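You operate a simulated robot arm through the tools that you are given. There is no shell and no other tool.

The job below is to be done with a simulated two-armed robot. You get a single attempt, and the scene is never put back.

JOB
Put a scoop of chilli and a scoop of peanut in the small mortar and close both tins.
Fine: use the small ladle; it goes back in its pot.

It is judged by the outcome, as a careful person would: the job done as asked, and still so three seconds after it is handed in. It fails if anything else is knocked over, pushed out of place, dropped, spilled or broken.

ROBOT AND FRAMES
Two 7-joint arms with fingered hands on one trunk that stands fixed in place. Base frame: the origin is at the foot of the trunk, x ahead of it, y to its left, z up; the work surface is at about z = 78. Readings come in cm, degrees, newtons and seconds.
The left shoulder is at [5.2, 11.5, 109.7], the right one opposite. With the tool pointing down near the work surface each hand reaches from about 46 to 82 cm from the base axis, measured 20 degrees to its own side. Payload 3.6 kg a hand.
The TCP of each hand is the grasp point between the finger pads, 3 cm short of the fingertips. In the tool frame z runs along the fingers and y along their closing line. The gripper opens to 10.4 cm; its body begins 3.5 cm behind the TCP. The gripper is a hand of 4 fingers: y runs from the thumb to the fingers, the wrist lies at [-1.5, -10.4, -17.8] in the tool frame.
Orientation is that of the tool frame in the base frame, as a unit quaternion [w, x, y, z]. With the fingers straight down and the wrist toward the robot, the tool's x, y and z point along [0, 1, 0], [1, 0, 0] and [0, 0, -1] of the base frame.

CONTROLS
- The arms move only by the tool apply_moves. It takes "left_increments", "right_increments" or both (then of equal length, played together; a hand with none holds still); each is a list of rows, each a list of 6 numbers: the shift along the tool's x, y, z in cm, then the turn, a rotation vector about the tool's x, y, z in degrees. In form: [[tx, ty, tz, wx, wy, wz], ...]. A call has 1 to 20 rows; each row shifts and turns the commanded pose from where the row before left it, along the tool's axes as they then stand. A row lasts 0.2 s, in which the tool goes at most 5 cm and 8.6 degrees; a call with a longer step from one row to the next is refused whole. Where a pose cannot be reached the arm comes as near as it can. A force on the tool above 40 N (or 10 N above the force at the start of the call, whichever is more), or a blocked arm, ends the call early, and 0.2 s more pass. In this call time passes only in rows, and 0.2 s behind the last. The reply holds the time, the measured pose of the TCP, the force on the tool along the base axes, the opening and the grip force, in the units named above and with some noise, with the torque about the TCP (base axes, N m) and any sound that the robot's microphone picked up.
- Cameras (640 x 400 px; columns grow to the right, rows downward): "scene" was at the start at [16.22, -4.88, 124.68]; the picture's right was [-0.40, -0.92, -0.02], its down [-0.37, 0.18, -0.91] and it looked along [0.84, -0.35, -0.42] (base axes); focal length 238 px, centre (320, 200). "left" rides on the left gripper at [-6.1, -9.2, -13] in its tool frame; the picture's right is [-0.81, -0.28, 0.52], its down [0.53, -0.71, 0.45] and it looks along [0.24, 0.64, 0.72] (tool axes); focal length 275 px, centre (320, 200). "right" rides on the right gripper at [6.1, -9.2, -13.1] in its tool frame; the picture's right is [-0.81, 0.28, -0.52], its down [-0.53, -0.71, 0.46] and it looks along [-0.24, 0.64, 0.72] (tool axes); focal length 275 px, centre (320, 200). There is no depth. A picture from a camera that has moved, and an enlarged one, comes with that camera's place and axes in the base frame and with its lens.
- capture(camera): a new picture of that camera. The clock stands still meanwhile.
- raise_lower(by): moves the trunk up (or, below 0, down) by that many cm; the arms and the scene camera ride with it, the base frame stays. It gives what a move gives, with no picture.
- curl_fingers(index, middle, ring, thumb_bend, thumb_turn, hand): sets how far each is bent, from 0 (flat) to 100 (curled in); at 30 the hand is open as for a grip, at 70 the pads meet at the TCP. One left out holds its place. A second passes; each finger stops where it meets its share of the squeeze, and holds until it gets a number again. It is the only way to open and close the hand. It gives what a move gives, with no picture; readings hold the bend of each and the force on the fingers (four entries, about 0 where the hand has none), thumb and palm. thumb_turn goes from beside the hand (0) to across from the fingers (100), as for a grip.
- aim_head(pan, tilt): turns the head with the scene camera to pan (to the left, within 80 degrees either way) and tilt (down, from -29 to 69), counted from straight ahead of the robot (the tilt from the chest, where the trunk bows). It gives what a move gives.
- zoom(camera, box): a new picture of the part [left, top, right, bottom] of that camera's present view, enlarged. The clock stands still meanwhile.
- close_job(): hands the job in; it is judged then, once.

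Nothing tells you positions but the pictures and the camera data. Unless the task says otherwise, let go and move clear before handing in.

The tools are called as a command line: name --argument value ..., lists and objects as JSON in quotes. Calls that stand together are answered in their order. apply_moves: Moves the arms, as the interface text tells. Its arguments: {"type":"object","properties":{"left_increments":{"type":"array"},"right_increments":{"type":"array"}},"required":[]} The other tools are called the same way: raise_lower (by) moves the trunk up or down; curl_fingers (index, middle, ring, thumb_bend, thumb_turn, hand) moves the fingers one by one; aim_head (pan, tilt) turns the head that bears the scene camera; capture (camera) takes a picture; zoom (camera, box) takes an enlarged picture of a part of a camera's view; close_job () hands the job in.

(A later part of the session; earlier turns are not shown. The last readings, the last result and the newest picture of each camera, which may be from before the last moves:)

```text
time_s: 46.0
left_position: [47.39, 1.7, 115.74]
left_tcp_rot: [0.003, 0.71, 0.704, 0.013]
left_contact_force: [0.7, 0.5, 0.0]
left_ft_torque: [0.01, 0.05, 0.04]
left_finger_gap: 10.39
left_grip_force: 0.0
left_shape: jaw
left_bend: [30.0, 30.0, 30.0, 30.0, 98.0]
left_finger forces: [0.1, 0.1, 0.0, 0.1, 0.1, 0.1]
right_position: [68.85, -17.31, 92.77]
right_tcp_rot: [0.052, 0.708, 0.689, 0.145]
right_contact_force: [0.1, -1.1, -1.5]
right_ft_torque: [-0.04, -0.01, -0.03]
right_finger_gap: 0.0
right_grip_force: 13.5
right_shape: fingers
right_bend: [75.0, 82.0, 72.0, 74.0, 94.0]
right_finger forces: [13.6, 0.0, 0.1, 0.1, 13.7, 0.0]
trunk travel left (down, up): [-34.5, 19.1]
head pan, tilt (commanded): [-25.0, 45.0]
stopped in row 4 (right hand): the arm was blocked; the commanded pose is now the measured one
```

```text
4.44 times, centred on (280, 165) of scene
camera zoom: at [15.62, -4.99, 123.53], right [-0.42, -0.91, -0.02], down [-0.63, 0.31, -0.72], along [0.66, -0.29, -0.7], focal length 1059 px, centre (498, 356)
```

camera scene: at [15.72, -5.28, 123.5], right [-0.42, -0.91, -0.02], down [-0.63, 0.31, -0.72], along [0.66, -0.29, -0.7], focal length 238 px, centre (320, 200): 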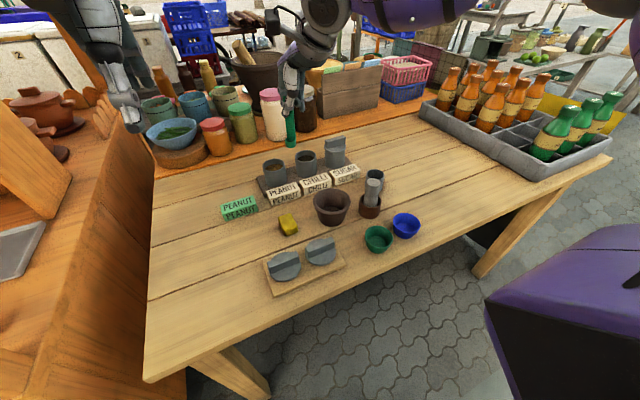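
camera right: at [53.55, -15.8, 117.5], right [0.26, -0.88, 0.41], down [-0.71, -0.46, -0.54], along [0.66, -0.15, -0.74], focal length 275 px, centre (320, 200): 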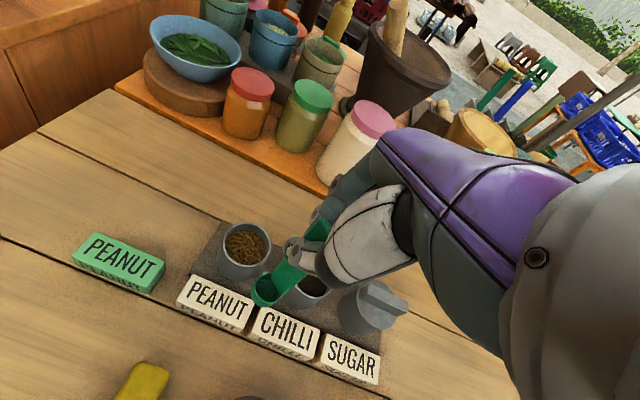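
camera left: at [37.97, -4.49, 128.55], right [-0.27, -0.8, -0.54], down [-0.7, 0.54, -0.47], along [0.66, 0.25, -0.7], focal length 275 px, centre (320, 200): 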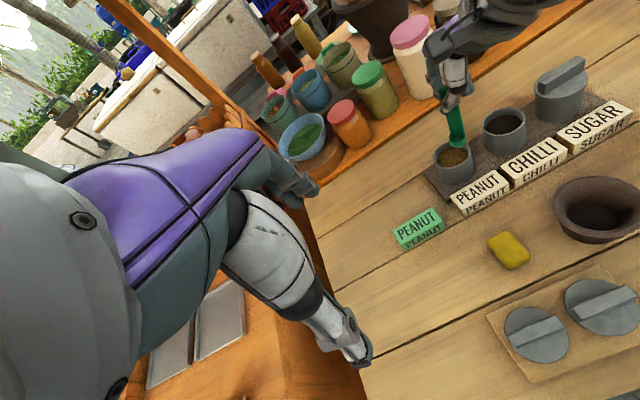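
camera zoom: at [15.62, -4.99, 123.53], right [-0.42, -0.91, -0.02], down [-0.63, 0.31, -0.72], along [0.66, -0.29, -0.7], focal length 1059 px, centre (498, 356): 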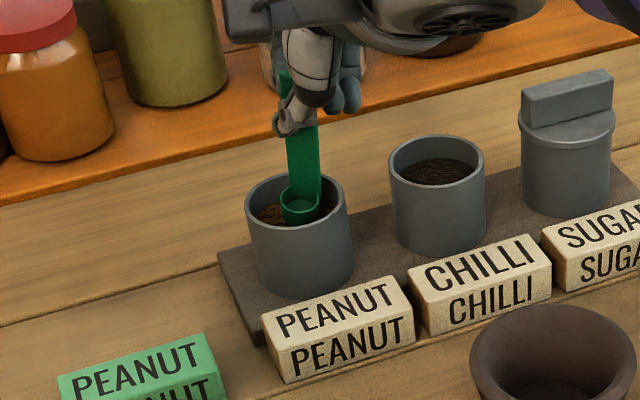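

The cup is inside the tin, centred and just touching the peanut. I push it about 2 cm further down, slowly.

apply_moves --right_increments '[[-0.068, -0.137, 0.476, 0, 0, 0], [-0.068, -0.137, 0.476, 0, 0, 0], [-0.068, -0.137, 0.476, 0, 0, 0], [-0.068, -0.137, 0.476, 0, 0, 0]]'

zoom --camera "right" --box '[180, 220, 380, 360]'

zoom --camera "scene" --box '[240, 120, 320, 210]'

```text
time_s: 47.0
left_position: [47.33, 1.66, 115.72]
left_tcp_rot: [0.004, 0.709, 0.705, 0.014]
left_contact_force: [-0.2, -0.1, 0.2]
left_ft_torque: [0.02, 0.02, 0.0]
left_finger_gap: 10.39
left_grip_force: 0.0
left_shape: jaw
left_bend: [30.0, 30.0, 30.0, 30.0, 98.0]
left_finger forces: [0.0, 0.0, 0.0, 0.0, 0.0, 0.0]
right_position: [68.95, -17.4, 90.78]
right_tcp_rot: [0.053, 0.708, 0.689, 0.147]
right_contact_force: [0.3, 0.1, 3.8]
right_ft_torque: [0.08, -0.03, -0.02]
right_finger_gap: 0.0
right_grip_force: 14.4
right_shape: fingers
right_bend: [75.0, 82.0, 72.0, 75.0, 94.0]
right_finger forces: [15.2, 0.0, 0.0, 0.0, 14.0, 0.0]
trunk travel left (down, up): [-34.5, 19.1]
head pan, tilt (commanded): [-25.0, 45.0]
```

```text
2.86 times, centred on (280, 290) of right
camera zoom: at [56.6, -12.55, 101.67], right [0.11, -0.88, 0.46], down [-0.56, -0.44, -0.7], along [0.82, -0.18, -0.54], focal length 786 px, centre (434, -57)
```

zoom: 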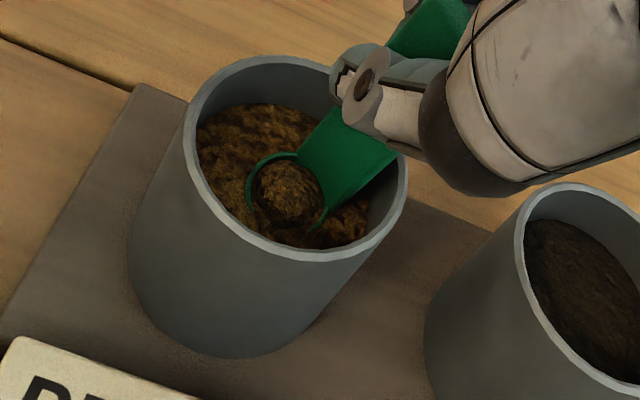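

```text
4.44 times, centred on (280, 165) of scene
camera zoom: at [15.65, -5.08, 123.54], right [-0.42, -0.91, -0.02], down [-0.63, 0.31, -0.72], along [0.66, -0.29, -0.7], focal length 1059 px, centre (498, 356)
```

zoom: 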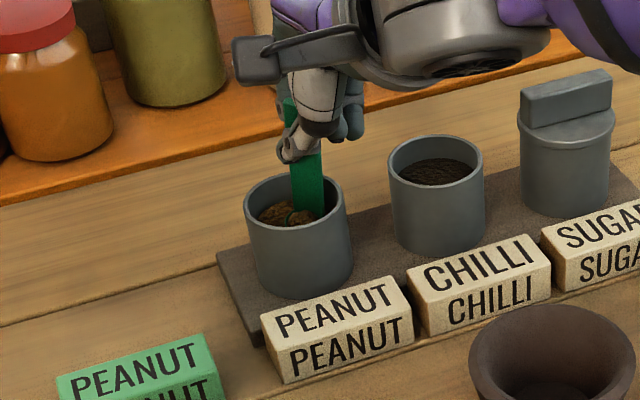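

The cup is now filled with a mound of peanut. I lift it straight up slowly, clear of the rim.

apply_moves --right_increments '[[0.06, 0.12, -0.42, 0, 0, 0], [0.088, 0.179, -0.619, 0, 0, 0], [0.088, 0.179, -0.619, 0, 0, 0], [0.088, 0.179, -0.619, 0, 0, 0], [0.088, 0.179, -0.619, 0, 0, 0], [0.088, 0.179, -0.619, 0, 0, 0], [0.088, 0.179, -0.619, 0, 0, 0], [0.088, 0.179, -0.619, 0, 0, 0], [0.088, 0.179, -0.619, 0, 0, 0], [0.088, 0.179, -0.619, 0, 0, 0], [0.088, 0.179, -0.619, 0, 0, 0]]'

zoom --camera "right" --box '[180, 220, 380, 360]'

zoom --camera "scene" --box '[240, 110, 320, 210]'

```text
time_s: 49.6
left_position: [47.24, 1.62, 115.88]
left_tcp_rot: [0.005, 0.711, 0.703, 0.014]
left_contact_force: [0.4, -0.2, 0.3]
left_ft_torque: [0.04, -0.01, -0.01]
left_finger_gap: 10.36
left_grip_force: 0.1
left_shape: jaw
left_bend: [30.0, 30.0, 30.0, 30.0, 98.0]
left_finger forces: [0.0, 0.1, 0.0, 0.1, 0.0, 0.0]
right_position: [68.88, -17.27, 97.7]
right_tcp_rot: [0.052, 0.708, 0.689, 0.146]
right_contact_force: [-0.4, 0.2, -0.8]
right_ft_torque: [-0.01, -0.02, 0.01]
right_finger_gap: 0.0
right_grip_force: 14.8
right_shape: fingers
right_bend: [75.0, 82.0, 72.0, 75.0, 94.0]
right_finger forces: [14.2, 0.0, 0.0, 0.0, 14.3, 0.1]
trunk travel left (down, up): [-34.5, 19.1]
head pan, tilt (commanded): [-25.0, 45.0]
stopped in row 11 (right hand): the arm was blocked; the commanded pose is now the measured one
```

```text
2.86 times, centred on (280, 290) of right
camera zoom: at [56.54, -12.4, 108.54], right [0.11, -0.88, 0.46], down [-0.56, -0.44, -0.7], along [0.82, -0.18, -0.55], focal length 786 px, centre (434, -57)
```

zoom: 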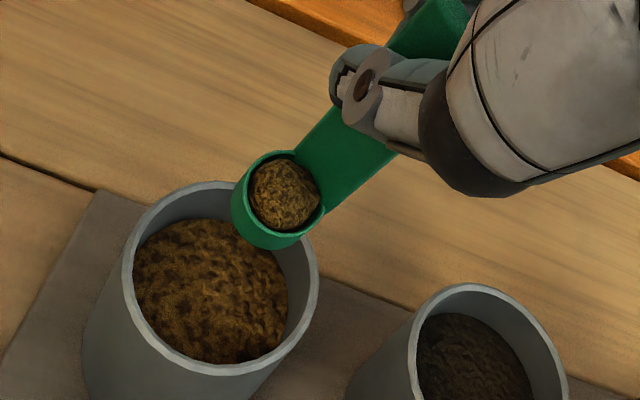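

```text
4.00 times, centred on (280, 160) of scene
camera zoom: at [15.63, -4.97, 123.51], right [-0.42, -0.91, -0.02], down [-0.63, 0.31, -0.72], along [0.66, -0.29, -0.7], focal length 954 px, centre (480, 360)
```

zoom: 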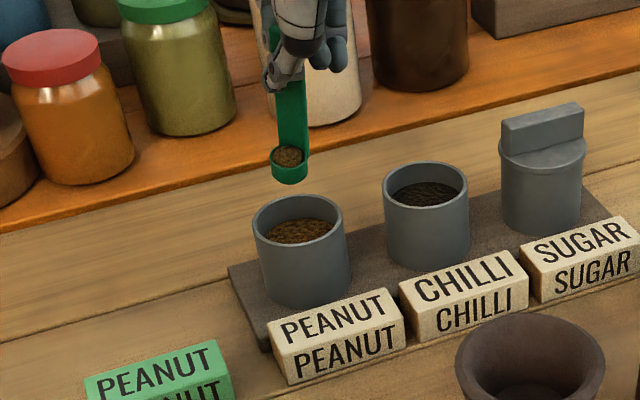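

The ladle carries a neat mound of peanut and nothing fell. I draw back from the tins and level the ladle, moving gently.

apply_moves --right_increments '[[0.05, -0.6, -0.6, 0, 0, 0], [0.095, -1.3, -1.2, 0, 0, 0], [0.095, -1.3, -1.2, 0, 0, 0], [0.095, -1.3, -1.2, 0, 0, 0], [0.095, -1.3, -1.2, 0, 0, 0], [0.05, -0.6, -0.6, 0, 0, 0], [0, 0, 0, 3.7, 0, 0], [0, 0, 0, 3.7, 0, 0], [0, 0, 0, 3.7, 0, 0], [0, 0, 0, 3.7, 0, 0]]'

zoom --camera "right" --box '[180, 200, 380, 340]'

```text
time_s: 52.0
left_position: [47.2, 1.61, 115.77]
left_tcp_rot: [0.004, 0.71, 0.704, 0.014]
left_contact_force: [0.6, 0.6, -0.3]
left_ft_torque: [0.04, 0.0, -0.02]
left_finger_gap: 10.39
left_grip_force: 0.0
left_shape: jaw
left_bend: [30.0, 30.0, 30.0, 30.0, 98.0]
left_finger forces: [0.0, 0.0, 0.0, 0.1, 0.0, 0.0]
right_position: [61.19, -17.15, 101.82]
right_tcp_rot: [-0.039, 0.708, 0.703, 0.055]
right_contact_force: [-0.3, 0.3, -0.7]
right_ft_torque: [0.01, -0.04, 0.02]
right_finger_gap: 0.0
right_grip_force: 14.4
right_shape: fingers
right_bend: [75.0, 82.0, 72.0, 75.0, 94.0]
right_finger forces: [14.3, 0.1, 0.0, 0.0, 14.3, 0.0]
trunk travel left (down, up): [-34.5, 19.1]
head pan, tilt (commanded): [-25.0, 45.0]
stopped in row 10 (right hand): the arm was blocked; the commanded pose is now the measured one
```

```text
2.86 times, centred on (280, 270) of right
camera zoom: at [51.7, -12.81, 115.43], right [0.26, -0.87, 0.41], down [-0.71, -0.46, -0.54], along [0.66, -0.15, -0.74], focal length 786 px, centre (434, 0)
```

zoom: 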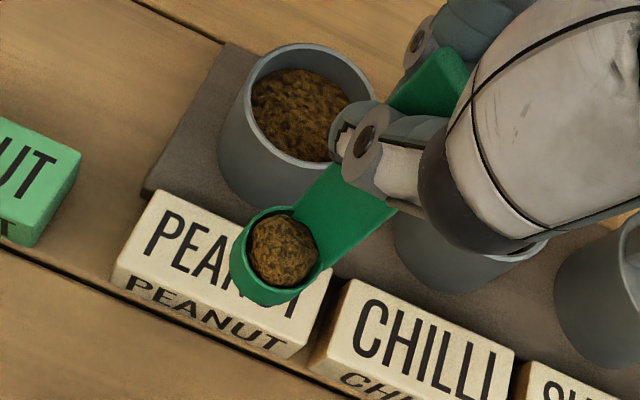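

The ladle is level and still full. I raise the trunk back to the height at which the pour was rehearsed.

raise_lower --by 12

zoom --camera "right" --box '[180, 200, 380, 340]'

capture --camera "scene"

```text
time_s: 53.5
left_position: [49.18, 2.91, 127.2]
left_tcp_rot: [0.004, 0.71, 0.705, 0.006]
left_contact_force: [0.7, 0.9, -0.6]
left_ft_torque: [0.02, 0.03, -0.02]
left_finger_gap: 10.39
left_grip_force: 0.1
left_shape: jaw
left_bend: [30.0, 30.0, 30.0, 30.0, 98.0]
left_finger forces: [0.1, 0.0, 0.0, 0.0, 0.0, 0.0]
right_position: [62.67, -16.23, 113.02]
right_tcp_rot: [-0.041, 0.708, 0.704, 0.044]
right_contact_force: [0.7, -0.5, -0.3]
right_ft_torque: [-0.05, 0.0, -0.03]
right_finger_gap: 0.0
right_grip_force: 14.0
right_shape: fingers
right_bend: [75.0, 82.0, 72.0, 75.0, 94.0]
right_finger forces: [14.2, 0.1, 0.0, 0.0, 14.2, 0.0]
trunk travel left (down, up): [-46.5, 7.1]
head pan, tilt (commanded): [-25.0, 45.0]
```

```text
2.86 times, centred on (280, 270) of right
camera zoom: at [53.54, -11.62, 126.79], right [0.26, -0.87, 0.42], down [-0.71, -0.47, -0.52], along [0.65, -0.16, -0.75], focal length 786 px, centre (434, 0)
```

zoom: 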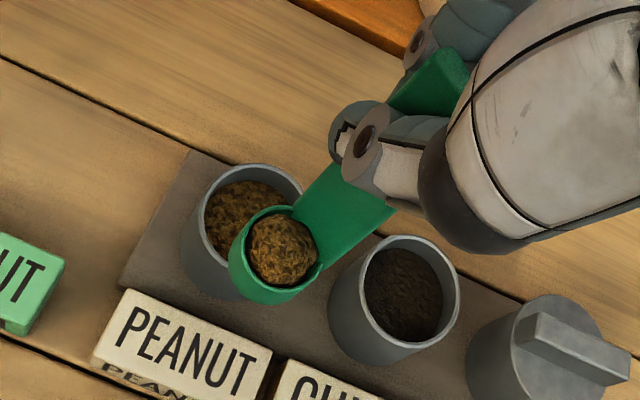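

```text
taken
camera scene: at [13.5, -3.67, 136.28], right [-0.42, -0.91, 0.0], down [-0.64, 0.3, -0.71], along [0.64, -0.3, -0.7], focal length 238 px, centre (320, 200)
```

scene: 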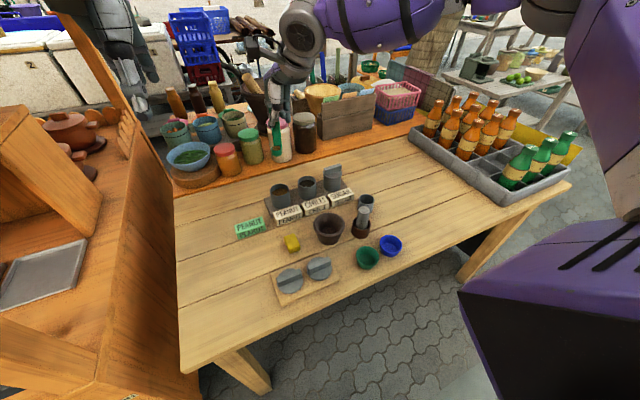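

Still full and level. I carry it over toward the mortar and turn the hand about the vertical into the pouring yaw, keeping the ladle plumb.

apply_moves --right_increments '[[-0.5, -0.7, 0.3, 0, 0, 0], [-0.98, -1.42, 0.594, 0, 0, 0], [-0.98, -1.42, 0.594, 0, 0, 0], [-0.98, -1.42, 0.594, 0, 0, 0], [-0.98, -1.42, 0.594, 0, 0, 0], [-0.98, -1.42, 0.594, 0, 0, 0], [-0.98, -1.42, 0.594, 0, 0, 0], [-0.5, -0.7, 0.3, 0, 0, 0], [0, 0, 0, 0.6, 0.01, -4.97], [0, 0, 0, 0.98, 0.02, -8.14], [0, 0, 0, 0.98, 0.02, -8.14], [0, 0, 0, 0.98, 0.02, -8.14], [0, 0, 0, 0.98, 0.02, -8.14], [0, 0, 0, 0.98, 0.02, -8.14], [0, 0, 0, 0.98, 0.02, -8.14], [0, 0, 0, 0.98, 0.02, -8.14], [0, 0, 0, 0.98, 0.02, -8.14], [0, 0, 0, 0.98, 0.02, -8.14], [0, 0, 0, 0.98, 0.02, -8.14], [0, 0, 0, 0.4, 0.01, -3.3]]'

capture --camera "right"

zoom --camera "scene" --box '[240, 90, 440, 260]'

```text
time_s: 57.7
left_position: [49.17, 2.95, 126.95]
left_tcp_rot: [0.002, 0.71, 0.704, 0.004]
left_contact_force: [0.2, 0.0, -0.4]
left_ft_torque: [0.0, -0.06, 0.0]
left_finger_gap: 10.34
left_grip_force: 0.1
left_shape: jaw
left_bend: [30.0, 30.0, 30.0, 30.0, 98.0]
left_finger forces: [0.0, 0.0, 0.0, 0.1, 0.1, 0.1]
right_position: [52.73, -22.44, 107.93]
right_tcp_rot: [-0.059, 0.001, 0.998, 0.003]
right_contact_force: [-0.2, -0.6, -0.7]
right_ft_torque: [0.01, 0.01, 0.0]
right_finger_gap: 0.01
right_grip_force: 14.3
right_shape: fingers
right_bend: [75.0, 82.0, 72.0, 75.0, 93.0]
right_finger forces: [14.0, 0.0, 0.1, 0.1, 14.1, 0.0]
trunk travel left (down, up): [-46.5, 7.1]
head pan, tilt (commanded): [-25.0, 45.0]
```

```text
taken
camera right: at [48.21, -31.7, 121.63], right [0.87, 0.27, 0.42], down [0.47, -0.71, -0.52], along [0.16, 0.65, -0.74], focal length 275 px, centre (320, 200)
```

right: 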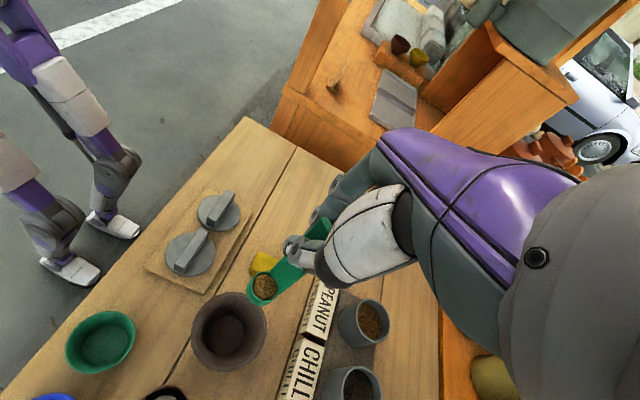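

```text
2.35 times, centred on (340, 175) of scene
camera zoom: at [13.51, -3.73, 136.19], right [-0.42, -0.91, 0.0], down [-0.64, 0.3, -0.71], along [0.64, -0.3, -0.7], focal length 561 px, centre (273, 259)
```

zoom: 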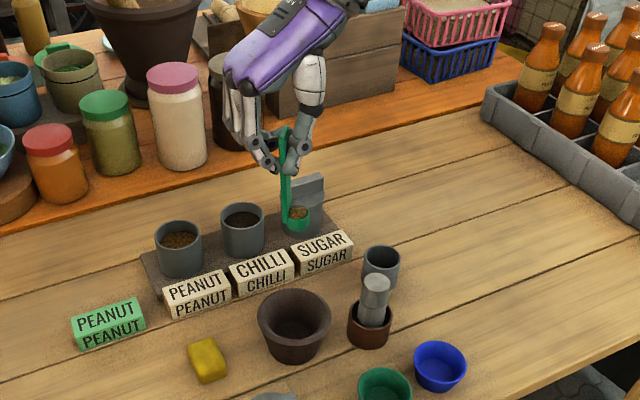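

The full ladle is above the mortar. I zoom with the wrist camera to align the cup with the mortar centre before lowering and tilting.

zoom --camera "right" --box '[160, 220, 340, 390]'

zoom --camera "scene" --box '[300, 140, 380, 250]'

zoom --camera "left" --box '[480, 100, 640, 280]'

```text
2.35 times, centred on (250, 305) of right
camera zoom: at [48.21, -31.7, 121.63], right [0.87, 0.27, 0.42], down [0.47, -0.71, -0.52], along [0.16, 0.65, -0.74], focal length 648 px, centre (485, -47)
```

zoom: 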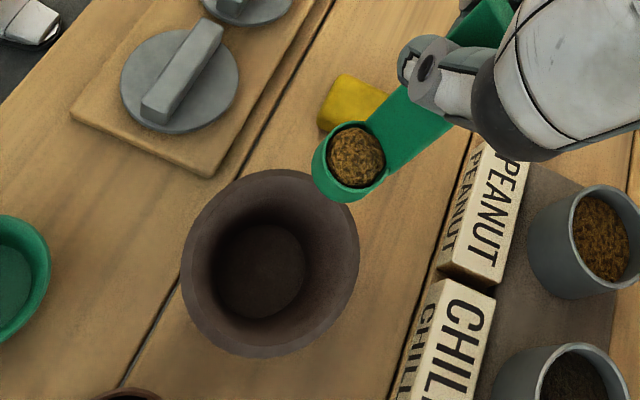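

```text
3.64 times, centred on (340, 195) of scene
camera zoom: at [13.51, -3.73, 136.19], right [-0.42, -0.91, 0.0], down [-0.64, 0.3, -0.71], along [0.64, -0.3, -0.7], focal length 867 px, centre (247, 218)
```

zoom: 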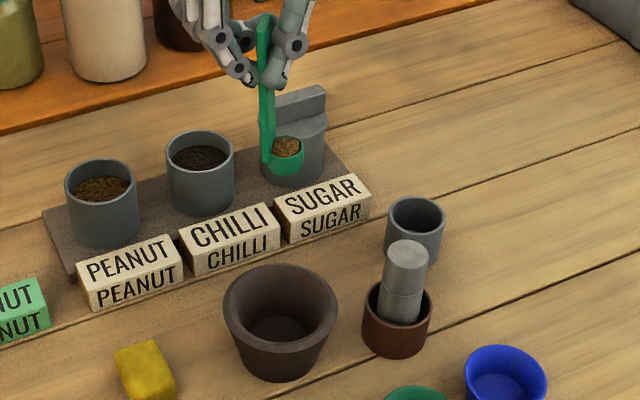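

```text
2.22 times, centred on (560, 190) of left
camera zoom: at [39.95, -3.11, 139.99], right [-0.28, -0.81, -0.52], down [-0.71, 0.54, -0.46], along [0.65, 0.24, -0.72], focal length 612 px, centre (-213, 222)
```

zoom: 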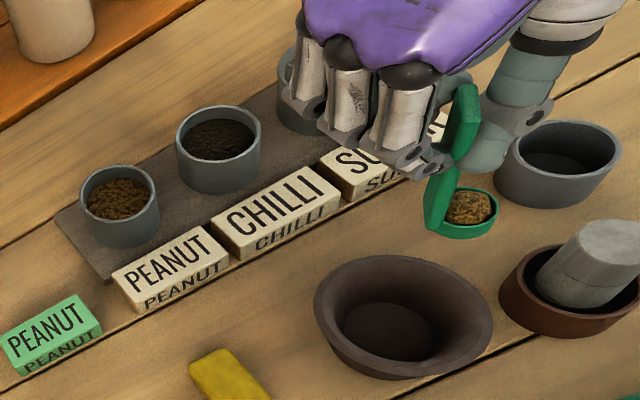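

The mortar rim centre is about (51.2, -24.3) and the cup is nearly over it. I shift slightly and lower the cup to about 8 cm above the rim.

apply_moves --right_increments '[[-0.2, -0.05, 1.0, 0, 0, 0], [-0.27, -0.08, 1.4, 0, 0, 0], [-0.27, -0.08, 1.4, 0, 0, 0], [-0.27, -0.08, 1.4, 0, 0, 0], [-0.27, -0.08, 1.4, 0, 0, 0], [-0.27, -0.08, 1.35, 0, 0, 0]]'

zoom --camera "right" --box '[160, 220, 340, 390]'

zoom --camera "scene" --box '[290, 140, 390, 260]'

```text
time_s: 59.1
left_position: [49.24, 2.9, 126.95]
left_tcp_rot: [0.001, 0.71, 0.705, 0.004]
left_contact_force: [-0.1, -0.3, -0.9]
left_ft_torque: [-0.02, 0.03, -0.01]
left_finger_gap: 10.39
left_grip_force: 0.2
left_shape: jaw
left_bend: [30.0, 30.0, 30.0, 30.0, 98.0]
left_finger forces: [0.0, 0.0, 0.0, 0.0, 0.0, 0.0]
right_position: [53.17, -22.77, 99.72]
right_tcp_rot: [-0.059, 0.002, 0.998, 0.004]
right_contact_force: [0.3, 0.0, -0.1]
right_ft_torque: [0.0, 0.0, 0.0]
right_finger_gap: 0.0
right_grip_force: 14.3
right_shape: fingers
right_bend: [75.0, 82.0, 72.0, 75.0, 93.0]
right_finger forces: [14.0, 0.0, 0.1, 0.0, 14.1, 0.0]
trunk travel left (down, up): [-46.5, 7.1]
head pan, tilt (commanded): [-25.0, 45.0]
```

```text
2.35 times, centred on (250, 305) of right
camera zoom: at [48.8, -32.1, 113.52], right [0.87, 0.27, 0.42], down [0.47, -0.71, -0.52], along [0.16, 0.65, -0.74], focal length 648 px, centre (485, -47)
```

zoom: 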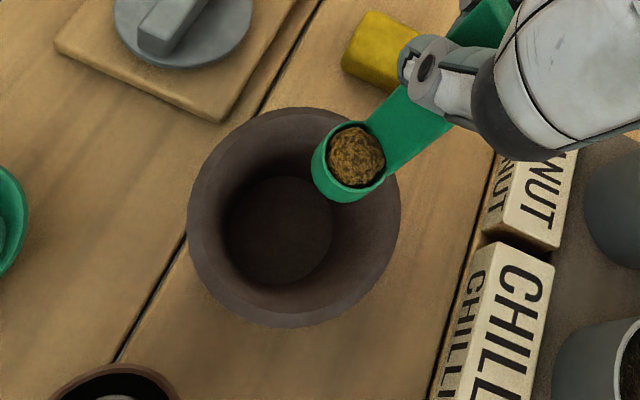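

```text
3.33 times, centred on (340, 200) of scene
camera zoom: at [13.51, -3.73, 136.19], right [-0.42, -0.91, 0.0], down [-0.64, 0.3, -0.71], along [0.64, -0.3, -0.7], focal length 795 px, centre (253, 200)
```

zoom: 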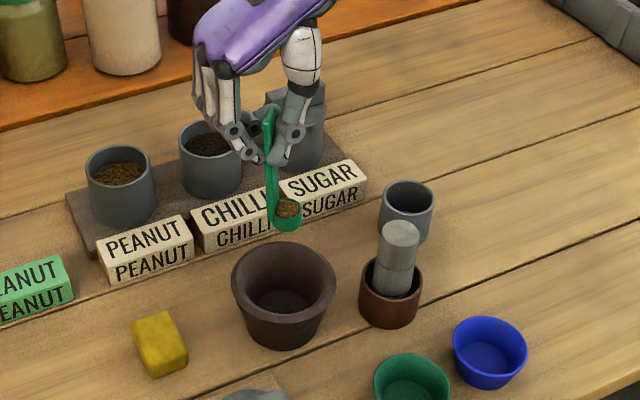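

The cup is over the mortar centre at z about 92.4. I begin tilting with the cup as the pivot, in steps.

apply_moves --right_increments '[[0.52, 0, -0.003, 0, -4, 0], [1.036, 0, -0.012, 0, -8, 0], [1.036, 0, -0.012, 0, -8, 0], [1.036, 0, -0.012, 0, -8, 0], [1.036, 0, -0.012, 0, -8, 0], [1.036, 0, -0.012, 0, -8, 0], [1.036, 0, -0.012, 0, -8, 0]]'

zoom --camera "right" --box '[160, 200, 360, 390]'

zoom --camera "scene" --box '[290, 140, 390, 260]'

zoom --camera "left" --box '[520, 140, 640, 280]'

```text
time_s: 60.7
left_position: [49.13, 2.93, 126.84]
left_tcp_rot: [0.002, 0.71, 0.705, 0.004]
left_contact_force: [0.4, -0.3, -0.2]
left_ft_torque: [0.0, 0.0, 0.0]
left_finger_gap: 10.38
left_grip_force: 0.0
left_shape: jaw
left_bend: [30.0, 30.0, 30.0, 30.0, 98.0]
left_finger forces: [0.0, 0.1, 0.1, 0.0, 0.0, 0.0]
right_position: [46.94, -22.76, 98.15]
right_tcp_rot: [0.386, 0.003, 0.922, 0.003]
right_contact_force: [0.1, -0.2, 0.0]
right_ft_torque: [0.02, 0.0, -0.02]
right_finger_gap: 0.0
right_grip_force: 14.2
right_shape: fingers
right_bend: [75.0, 82.0, 72.0, 75.0, 93.0]
right_finger forces: [14.0, 0.2, 0.0, 0.1, 14.2, 0.1]
trunk travel left (down, up): [-46.5, 7.1]
head pan, tilt (commanded): [-25.0, 45.0]
```

```text
2.11 times, centred on (260, 295) of right
camera zoom: at [33.43, -31.95, 103.03], right [0.2, 0.27, 0.94], down [0.7, -0.72, 0.05], along [0.69, 0.64, -0.33], focal length 580 px, centre (446, 0)
```

zoom: 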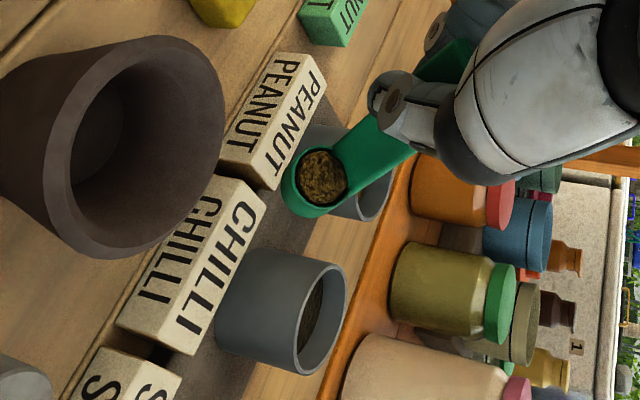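

```text
3.33 times, centred on (340, 200) of scene
camera zoom: at [13.51, -3.73, 136.19], right [-0.42, -0.91, 0.0], down [-0.64, 0.3, -0.71], along [0.64, -0.3, -0.7], focal length 795 px, centre (253, 200)
```

zoom: 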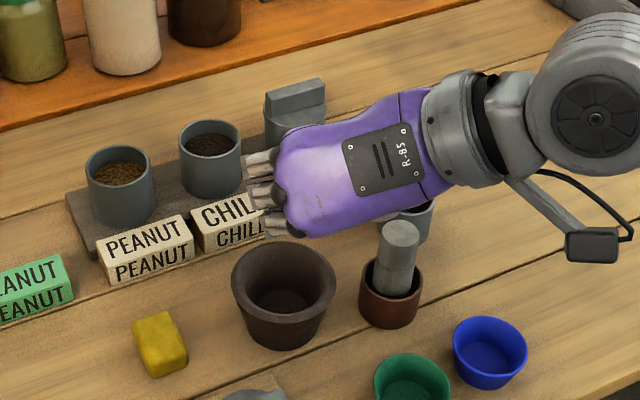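

```text
2.86 times, centred on (580, 210) of left
camera zoom: at [39.95, -3.11, 139.99], right [-0.28, -0.81, -0.52], down [-0.71, 0.54, -0.46], along [0.65, 0.24, -0.72], focal length 786 px, centre (-423, 171)
```

zoom: 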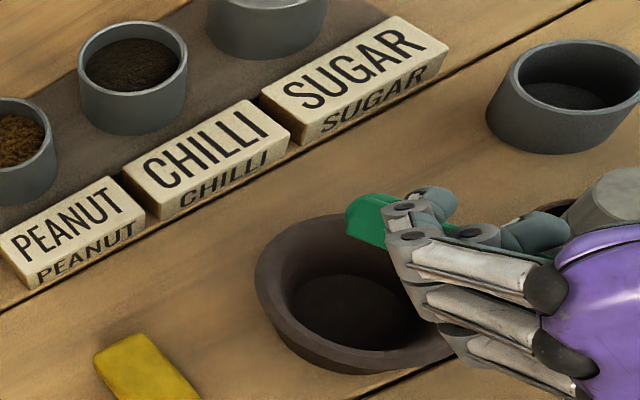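

The content is holding at about 52° of tilt with the cup still over the mortar. I continue tilting.

apply_moves --right_increments '[[1.036, 0, -0.012, 0, -8, 0], [1.036, 0, -0.012, 0, -8, 0], [1.036, 0, -0.012, 0, -8, 0], [1.036, 0, -0.012, 0, -8, 0]]'

zoom --camera "right" --box '[160, 200, 360, 390]'

zoom --camera "scene" --box '[290, 140, 390, 260]'

zoom --camera "left" --box '[520, 140, 640, 280]'

```text
time_s: 61.7
left_position: [49.22, 2.93, 127.01]
left_tcp_rot: [0.001, 0.71, 0.705, 0.005]
left_contact_force: [0.9, -0.4, -0.4]
left_ft_torque: [0.03, 0.02, 0.0]
left_finger_gap: 10.37
left_grip_force: 0.0
left_shape: jaw
left_bend: [30.0, 30.0, 30.0, 30.0, 98.0]
left_finger forces: [0.1, 0.1, 0.0, 0.0, 0.1, 0.0]
right_position: [46.35, -24.17, 95.94]
right_tcp_rot: [0.466, 0.012, 0.884, -0.039]
right_contact_force: [0.7, 0.0, 0.4]
right_ft_torque: [-0.01, 0.03, 0.02]
right_finger_gap: 0.0
right_grip_force: 14.3
right_shape: fingers
right_bend: [75.0, 82.0, 72.0, 75.0, 93.0]
right_finger forces: [14.2, 0.1, 0.0, 0.0, 14.3, 0.1]
right hand out of reach, approached as far as the arm can: row 1, 2, 3, 4
trunk travel left (down, up): [-46.5, 7.1]
head pan, tilt (commanded): [-25.0, 45.0]
```

```text
2.11 times, centred on (260, 295) of right
camera zoom: at [31.7, -32.44, 98.76], right [0.05, 0.33, 0.94], down [0.63, -0.74, 0.22], along [0.77, 0.59, -0.24], focal length 580 px, centre (446, 0)
```

zoom: 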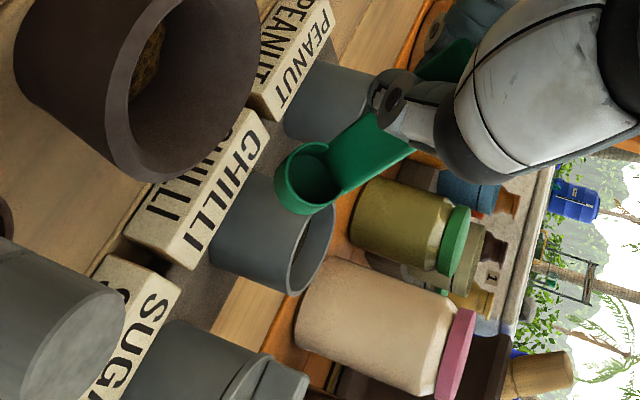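

```text
3.33 times, centred on (340, 200) of scene
camera zoom: at [13.51, -3.74, 136.19], right [-0.42, -0.91, 0.0], down [-0.64, 0.3, -0.71], along [0.64, -0.3, -0.7], focal length 795 px, centre (253, 200)
```

zoom: 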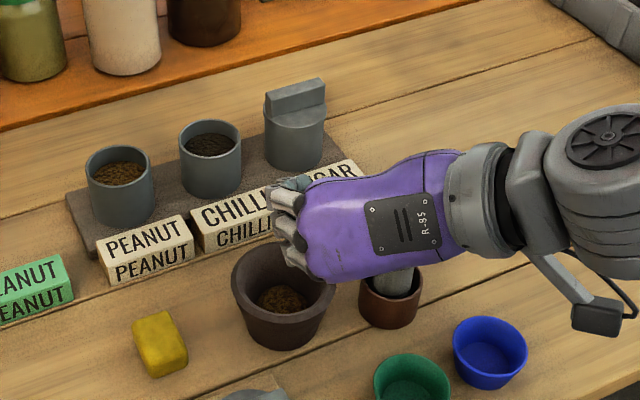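

```text
2.86 times, centred on (580, 210) of left
camera zoom: at [39.95, -3.11, 139.99], right [-0.28, -0.81, -0.52], down [-0.71, 0.54, -0.46], along [0.65, 0.24, -0.72], focal length 786 px, centre (-423, 171)
```

zoom: 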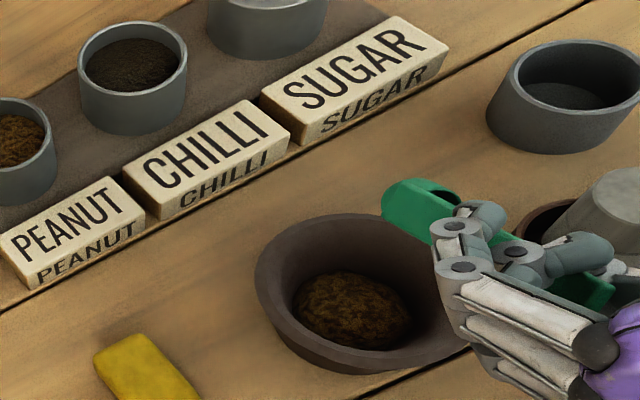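

The peanut dropped cleanly into the mortar and the ladle is empty. I check around the mortar for any spill before moving away.

zoom --camera "left" --box '[480, 160, 640, 300]'

apply_moves --right_increments '[[-2.06, -0.145, -1.41, 0, 0, 0], [-2.06, -0.145, -1.41, 0, 0, 0], [-2.06, -0.145, -1.41, 0, 0, 0], [-2.06, -0.145, -1.41, 0, 0, 0], [-2.06, -0.145, -1.41, 0, 0, 0]]'

zoom --camera "scene" --box '[270, 170, 420, 300]'

zoom --camera "right" --box '[180, 200, 380, 340]'

```text
2.86 times, centred on (560, 230) of left
camera zoom: at [39.95, -3.11, 139.99], right [-0.28, -0.81, -0.52], down [-0.71, 0.54, -0.46], along [0.65, 0.24, -0.72], focal length 786 px, centre (-366, 114)
```

zoom: 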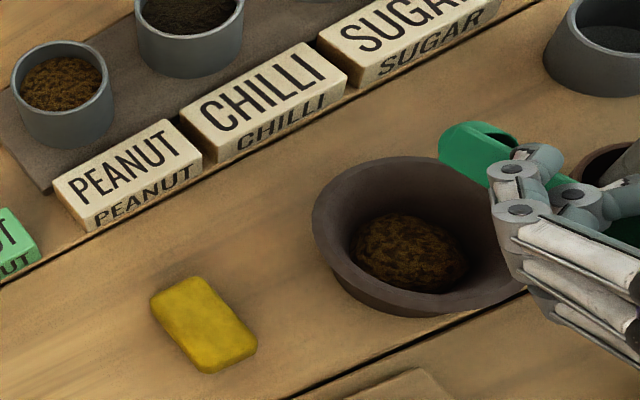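

```text
time_s: 62.9
left_position: [49.21, 2.92, 126.89]
left_tcp_rot: [0.002, 0.709, 0.705, 0.004]
left_contact_force: [0.2, -0.7, 0.0]
left_ft_torque: [0.02, 0.0, 0.0]
left_finger_gap: 10.37
left_grip_force: 0.1
left_shape: jaw
left_bend: [30.0, 30.0, 30.0, 30.0, 98.0]
left_finger forces: [0.1, 0.0, 0.0, 0.0, 0.1, 0.0]
right_position: [46.49, -24.18, 108.45]
right_tcp_rot: [0.466, 0.012, 0.884, -0.038]
right_contact_force: [0.7, -0.1, -1.4]
right_ft_torque: [0.02, 0.03, -0.02]
right_finger_gap: 0.0
right_grip_force: 14.7
right_shape: fingers
right_bend: [75.0, 82.0, 72.0, 75.0, 93.0]
right_finger forces: [14.3, 0.1, 0.1, 0.0, 14.4, 0.1]
trunk travel left (down, up): [-46.5, 7.1]
head pan, tilt (commanded): [-25.0, 45.0]
```

```text
3.08 times, centred on (345, 235) of scene
camera zoom: at [13.51, -3.74, 136.19], right [-0.42, -0.91, 0.0], down [-0.64, 0.3, -0.71], along [0.64, -0.3, -0.7], focal length 734 px, centre (243, 92)
```

zoom: 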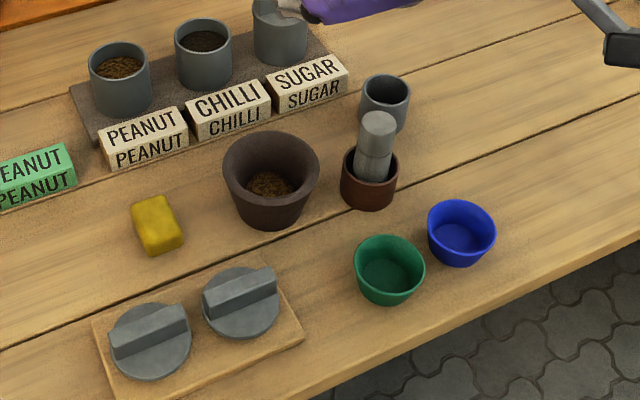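

```text
2.86 times, centred on (280, 270) of right
camera zoom: at [31.75, -32.39, 111.29], right [0.05, 0.33, 0.94], down [0.63, -0.74, 0.23], along [0.77, 0.59, -0.24], focal length 786 px, centre (434, 0)
```

zoom: 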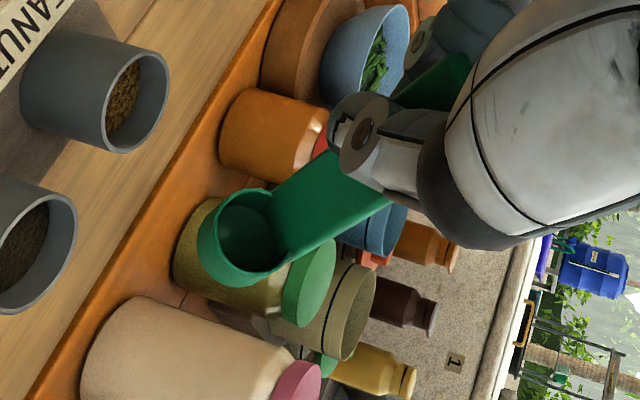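

No spill: the peanut lies at the bottom of the mortar and everything else is in place. The ladle turned slightly in the grip (it is now in line with the hand). I set the hand upright and yaw back for the chilli scoop.

apply_moves --right_increments '[[0, 0, 0, 0, 7.94, 0], [0, 0, 0, 0, 7.94, 0], [0, 0, 0, 0, 7.94, 0], [0, 0, 0, 0, 7.94, 0], [0, 0, 0, 0, 7.94, 0], [0, 0, 0, 0, 7.94, 0], [0, 0, 0, 0, 7.94, 0], [0, 0, 0, 0, 0, 8.2], [0, 0, 0, 0, 0, 8.2], [0, 0, 0, 0, 0, 8.2], [0, 0, 0, 0, 0, 8.2], [0, 0, 0, 0, 0, 8.2], [0, 0, 0, 0, 0, 8.2], [0, 0, 0, 0, 0, 8.2], [0, 0, 0, 0, 0, 8.2], [0, 0, 0, 0, 0, 8.2], [0, 0, 0, 0, 0, 8.2], [0, 0, 0, 0, 0, 8.2]]'

zoom --camera "right" --box '[180, 200, 380, 340]'

zoom --camera "scene" --box '[270, 80, 420, 210]'

```text
time_s: 66.7
left_position: [49.16, 2.83, 126.94]
left_tcp_rot: [0.001, 0.709, 0.705, 0.004]
left_contact_force: [0.8, 0.6, 0.5]
left_ft_torque: [-0.01, 0.0, 0.0]
left_finger_gap: 10.37
left_grip_force: 0.0
left_shape: jaw
left_bend: [30.0, 30.0, 30.0, 30.0, 98.0]
left_finger forces: [0.0, 0.0, 0.1, 0.1, 0.0, 0.1]
right_position: [47.9, -40.79, 108.6]
right_tcp_rot: [0.015, 0.724, 0.69, -0.011]
right_contact_force: [-0.1, -0.6, 1.0]
right_ft_torque: [0.0, 0.0, 0.01]
right_finger_gap: 0.01
right_grip_force: 14.9
right_shape: fingers
right_bend: [75.0, 82.0, 72.0, 76.0, 93.0]
right_finger forces: [14.8, 0.1, 0.0, 0.0, 14.9, 0.0]
right hand out of reach, approached as far as the arm can: row 15, 16, 17, 18
trunk travel left (down, up): [-46.5, 7.1]
head pan, tilt (commanded): [-25.0, 45.0]
```

```text
2.86 times, centred on (280, 270) of right
camera zoom: at [39.0, -33.85, 121.42], right [0.23, -0.8, 0.55], down [-0.74, -0.52, -0.44], along [0.63, -0.3, -0.71], focal length 786 px, centre (434, 0)
```

zoom: 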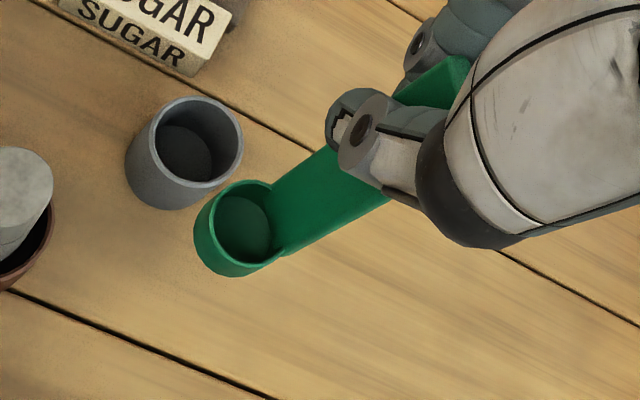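

```text
3.08 times, centred on (345, 145) of scene
camera zoom: at [13.52, -3.74, 136.19], right [-0.42, -0.91, 0.0], down [-0.64, 0.3, -0.71], along [0.64, -0.3, -0.7], focal length 734 px, centre (243, 369)
```

zoom: 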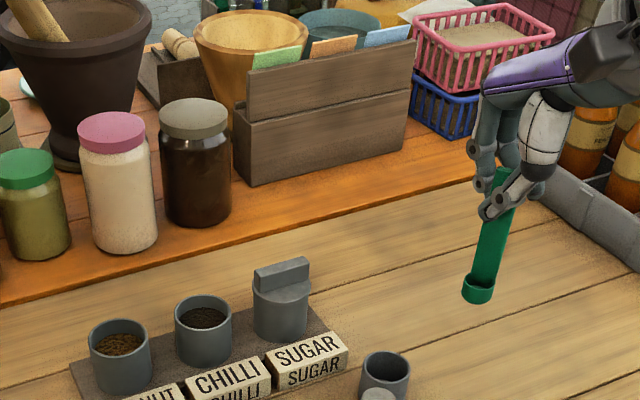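

The arm swung a little to the right while yawing (safe height). I look closely at how the ladle now sits in the grip.

zoom --camera "scene" --box '[370, 120, 450, 190]'

zoom --camera "right" --box '[230, 200, 350, 310]'

zoom --camera "left" --box '[480, 0, 640, 240]'

```text
5.71 times, centred on (410, 155) of scene
camera zoom: at [13.52, -3.74, 136.19], right [-0.42, -0.91, 0.0], down [-0.64, 0.3, -0.71], along [0.64, -0.3, -0.7], focal length 1362 px, centre (-194, 457)
```

zoom: 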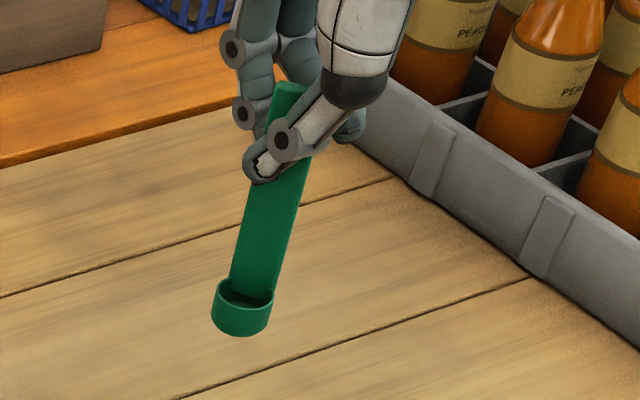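

```text
3.64 times, centred on (290, 255) of right
camera zoom: at [39.0, -33.85, 121.42], right [0.23, -0.8, 0.55], down [-0.74, -0.52, -0.44], along [0.63, -0.3, -0.71], focal length 1001 px, centre (429, 0)
```

zoom: 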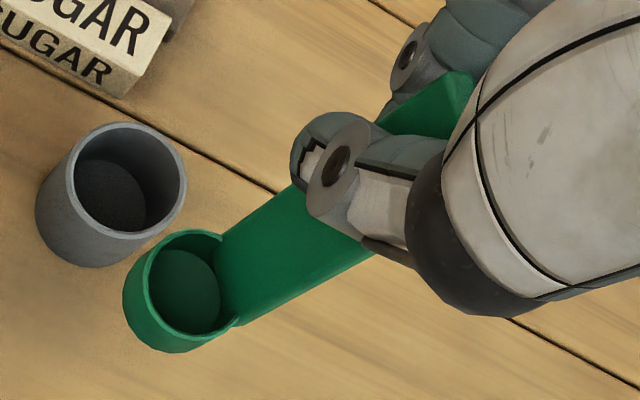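

```text
1.67 times, centred on (560, 120) of left
camera zoom: at [39.96, -3.12, 140.0], right [-0.28, -0.81, -0.52], down [-0.71, 0.54, -0.46], along [0.65, 0.24, -0.72], focal length 459 px, centre (-80, 333)
```

zoom: 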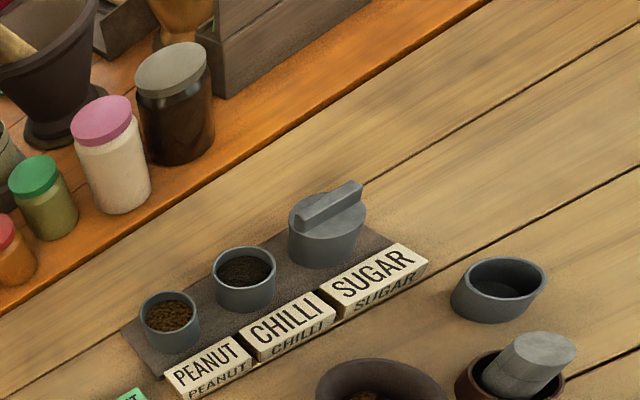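

The ladle is secure with a lean of only a few degrees. I move high over toward the chilli tin and then lower the trunk again for the far reach.

apply_moves --right_increments '[[0, 0, -1.5, 0, 2.1, -2.7], [2.0, 1.69, -0.75, 0, 0, 0], [2.0, 1.69, -0.75, 0, 0, 0], [2.0, 1.69, -0.75, 0, 0, 0], [2.0, 1.69, -0.75, 0, 0, 0], [2.0, 1.69, -0.75, 0, 0, 0], [2.0, 1.69, -0.75, 0, 0, 0], [2.0, 1.69, -0.75, 0, 0, 0]]'

raise_lower --by -12

zoom --camera "right" --box '[140, 200, 380, 360]'

zoom --camera "scene" --box '[230, 80, 390, 220]'

```text
time_s: 68.5
left_position: [49.12, 2.83, 127.02]
left_tcp_rot: [0.002, 0.709, 0.705, 0.004]
left_contact_force: [-0.2, 0.2, 0.1]
left_ft_torque: [0.01, 0.01, -0.02]
left_finger_gap: 10.37
left_grip_force: 0.2
left_shape: jaw
left_bend: [30.0, 30.0, 30.0, 30.0, 98.0]
left_finger forces: [0.0, 0.1, 0.1, 0.0, 0.1, 0.0]
right_position: [59.94, -38.93, 113.84]
right_tcp_rot: [0.006, 0.709, 0.706, -0.005]
right_contact_force: [-0.3, -0.8, -0.4]
right_ft_torque: [-0.01, 0.04, 0.03]
right_finger_gap: 0.0
right_grip_force: 15.2
right_shape: fingers
right_bend: [75.0, 82.0, 72.0, 76.0, 93.0]
right_finger forces: [14.9, 0.0, 0.1, 0.0, 15.1, 0.0]
right hand out of reach, approached as far as the arm can: row 3, 4, 5, 6, 7, 8
trunk travel left (down, up): [-46.5, 7.1]
head pan, tilt (commanded): [-25.0, 45.0]
```

```text
time_s: 70.0
left_position: [47.46, 1.45, 116.08]
left_tcp_rot: [0.007, 0.711, 0.703, 0.018]
left_contact_force: [-0.8, 0.1, 0.2]
left_ft_torque: [0.01, -0.03, 0.07]
left_finger_gap: 10.35
left_grip_force: 0.0
left_shape: jaw
left_bend: [30.0, 30.0, 30.0, 30.0, 98.0]
left_finger forces: [0.1, 0.0, 0.0, 0.0, 0.0, 0.0]
right_position: [58.57, -40.44, 102.37]
right_tcp_rot: [0.009, 0.71, 0.704, 0.006]
right_contact_force: [0.2, -0.2, 0.0]
right_ft_torque: [0.01, 0.02, -0.01]
right_finger_gap: 0.0
right_grip_force: 15.0
right_shape: fingers
right_bend: [75.0, 82.0, 72.0, 76.0, 93.0]
right_finger forces: [14.9, 0.0, 0.0, 0.0, 14.9, 0.1]
trunk travel left (down, up): [-34.5, 19.1]
head pan, tilt (commanded): [-25.0, 45.0]
```

```text
2.50 times, centred on (260, 280) of right
camera zoom: at [49.26, -34.14, 115.27], right [0.26, -0.81, 0.53], down [-0.71, -0.53, -0.47], along [0.66, -0.25, -0.71], focal length 688 px, centre (470, 0)
```

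zoom: 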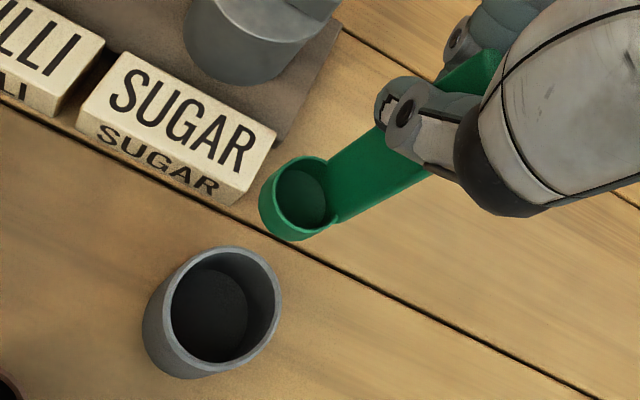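

```text
2.86 times, centred on (310, 150) of scene
camera zoom: at [15.86, -5.2, 123.48], right [-0.42, -0.91, -0.02], down [-0.63, 0.31, -0.72], along [0.66, -0.29, -0.7], focal length 681 px, centre (349, 343)
```

zoom: 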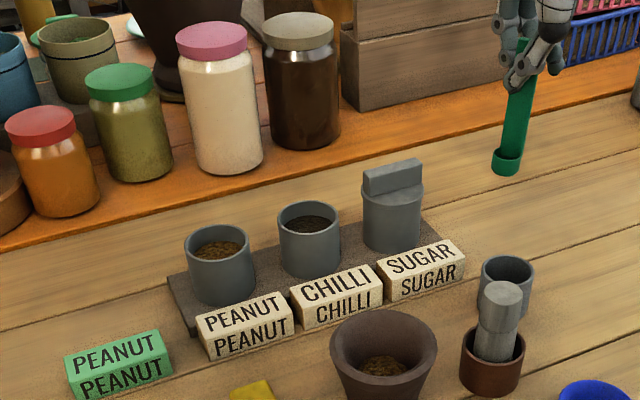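

The arm would not come left this time: it seems to be in a different elbow posture after the yaw. I look at the whole arm to understand.

capture --camera "left"

aim_head --pan -60 --tilt 30

capture --camera "scene"

```text
taken
camera left: at [37.88, -4.73, 128.87], right [-0.26, -0.8, -0.54], down [-0.69, 0.55, -0.47], along [0.67, 0.25, -0.7], focal length 275 px, centre (320, 200)
```

left: 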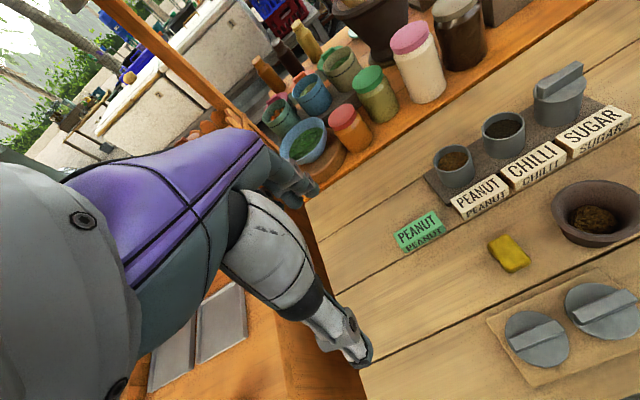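

```text
time_s: 71.0
left_position: [47.47, 1.46, 116.09]
left_tcp_rot: [0.006, 0.711, 0.703, 0.017]
left_contact_force: [-1.1, 0.4, 0.1]
left_ft_torque: [-0.03, 0.0, 0.02]
left_finger_gap: 10.38
left_grip_force: 0.1
left_shape: jaw
left_bend: [30.0, 30.0, 30.0, 30.0, 98.0]
left_finger forces: [0.0, 0.1, 0.1, 0.0, 0.0, 0.0]
right_position: [58.55, -40.41, 102.27]
right_tcp_rot: [0.008, 0.71, 0.704, 0.005]
right_contact_force: [-0.4, 0.1, 0.2]
right_ft_torque: [0.0, -0.02, -0.02]
right_finger_gap: 0.0
right_grip_force: 14.9
right_shape: fingers
right_bend: [75.0, 82.0, 72.0, 76.0, 93.0]
right_finger forces: [15.0, 0.1, 0.1, 0.0, 15.0, 0.0]
trunk travel left (down, up): [-34.5, 19.1]
head pan, tilt (commanded): [-60.0, 30.0]
```

```text
taken
camera scene: at [12.96, -9.63, 125.64], right [-0.87, -0.5, -0.02], down [-0.23, 0.45, -0.86], along [0.44, -0.74, -0.5], focal length 238 px, centre (320, 200)
```

scene: 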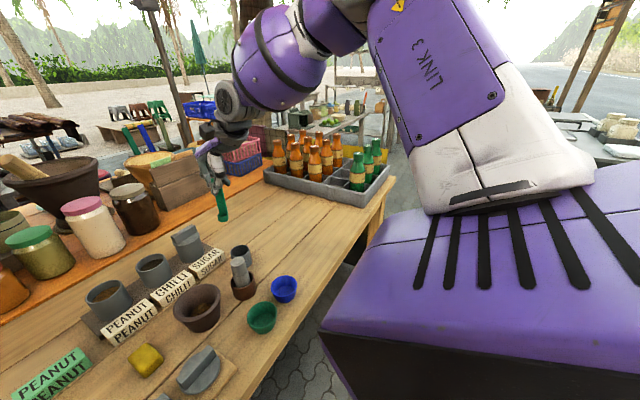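

The right elbow is high beside the head. I test whether the hand can slide left from here in small steps at safe height.

apply_moves --right_increments '[[0, 0.5, -1.5, 0, 0, 0], [0, 0.5, -1.5, 0, 0, 0], [0, 0.5, -1.5, 0, 0, 0], [1.5, 0, 0, 0, 0, 0], [1.5, 0, 0, 0, 0, 0], [1.5, 0, 0, 0, 0, 0], [1.5, 0, 0, 0, 0, 0]]'

```text
time_s: 72.8
left_position: [47.41, 1.44, 116.08]
left_tcp_rot: [0.008, 0.712, 0.702, 0.018]
left_contact_force: [-0.4, 0.2, 0.1]
left_ft_torque: [0.0, 0.0, 0.0]
left_finger_gap: 10.37
left_grip_force: 0.0
left_shape: jaw
left_bend: [30.0, 30.0, 30.0, 30.0, 98.0]
left_finger forces: [0.0, 0.0, 0.1, 0.0, 0.0, 0.0]
right_position: [59.9, -40.37, 106.82]
right_tcp_rot: [0.007, 0.708, 0.707, 0.005]
right_contact_force: [0.1, 0.9, -1.1]
right_ft_torque: [-0.04, 0.01, 0.01]
right_finger_gap: 0.0
right_grip_force: 15.1
right_shape: fingers
right_bend: [75.0, 82.0, 72.0, 76.0, 92.0]
right_finger forces: [15.0, 0.1, 0.0, 0.0, 14.9, 0.0]
right hand out of reach, approached as far as the arm can: row 4, 5, 6, 7
trunk travel left (down, up): [-34.5, 19.1]
head pan, tilt (commanded): [-60.0, 30.0]
stopped in row 7 (right hand): the arm was blocked; the commanded pose is now the measured one
```

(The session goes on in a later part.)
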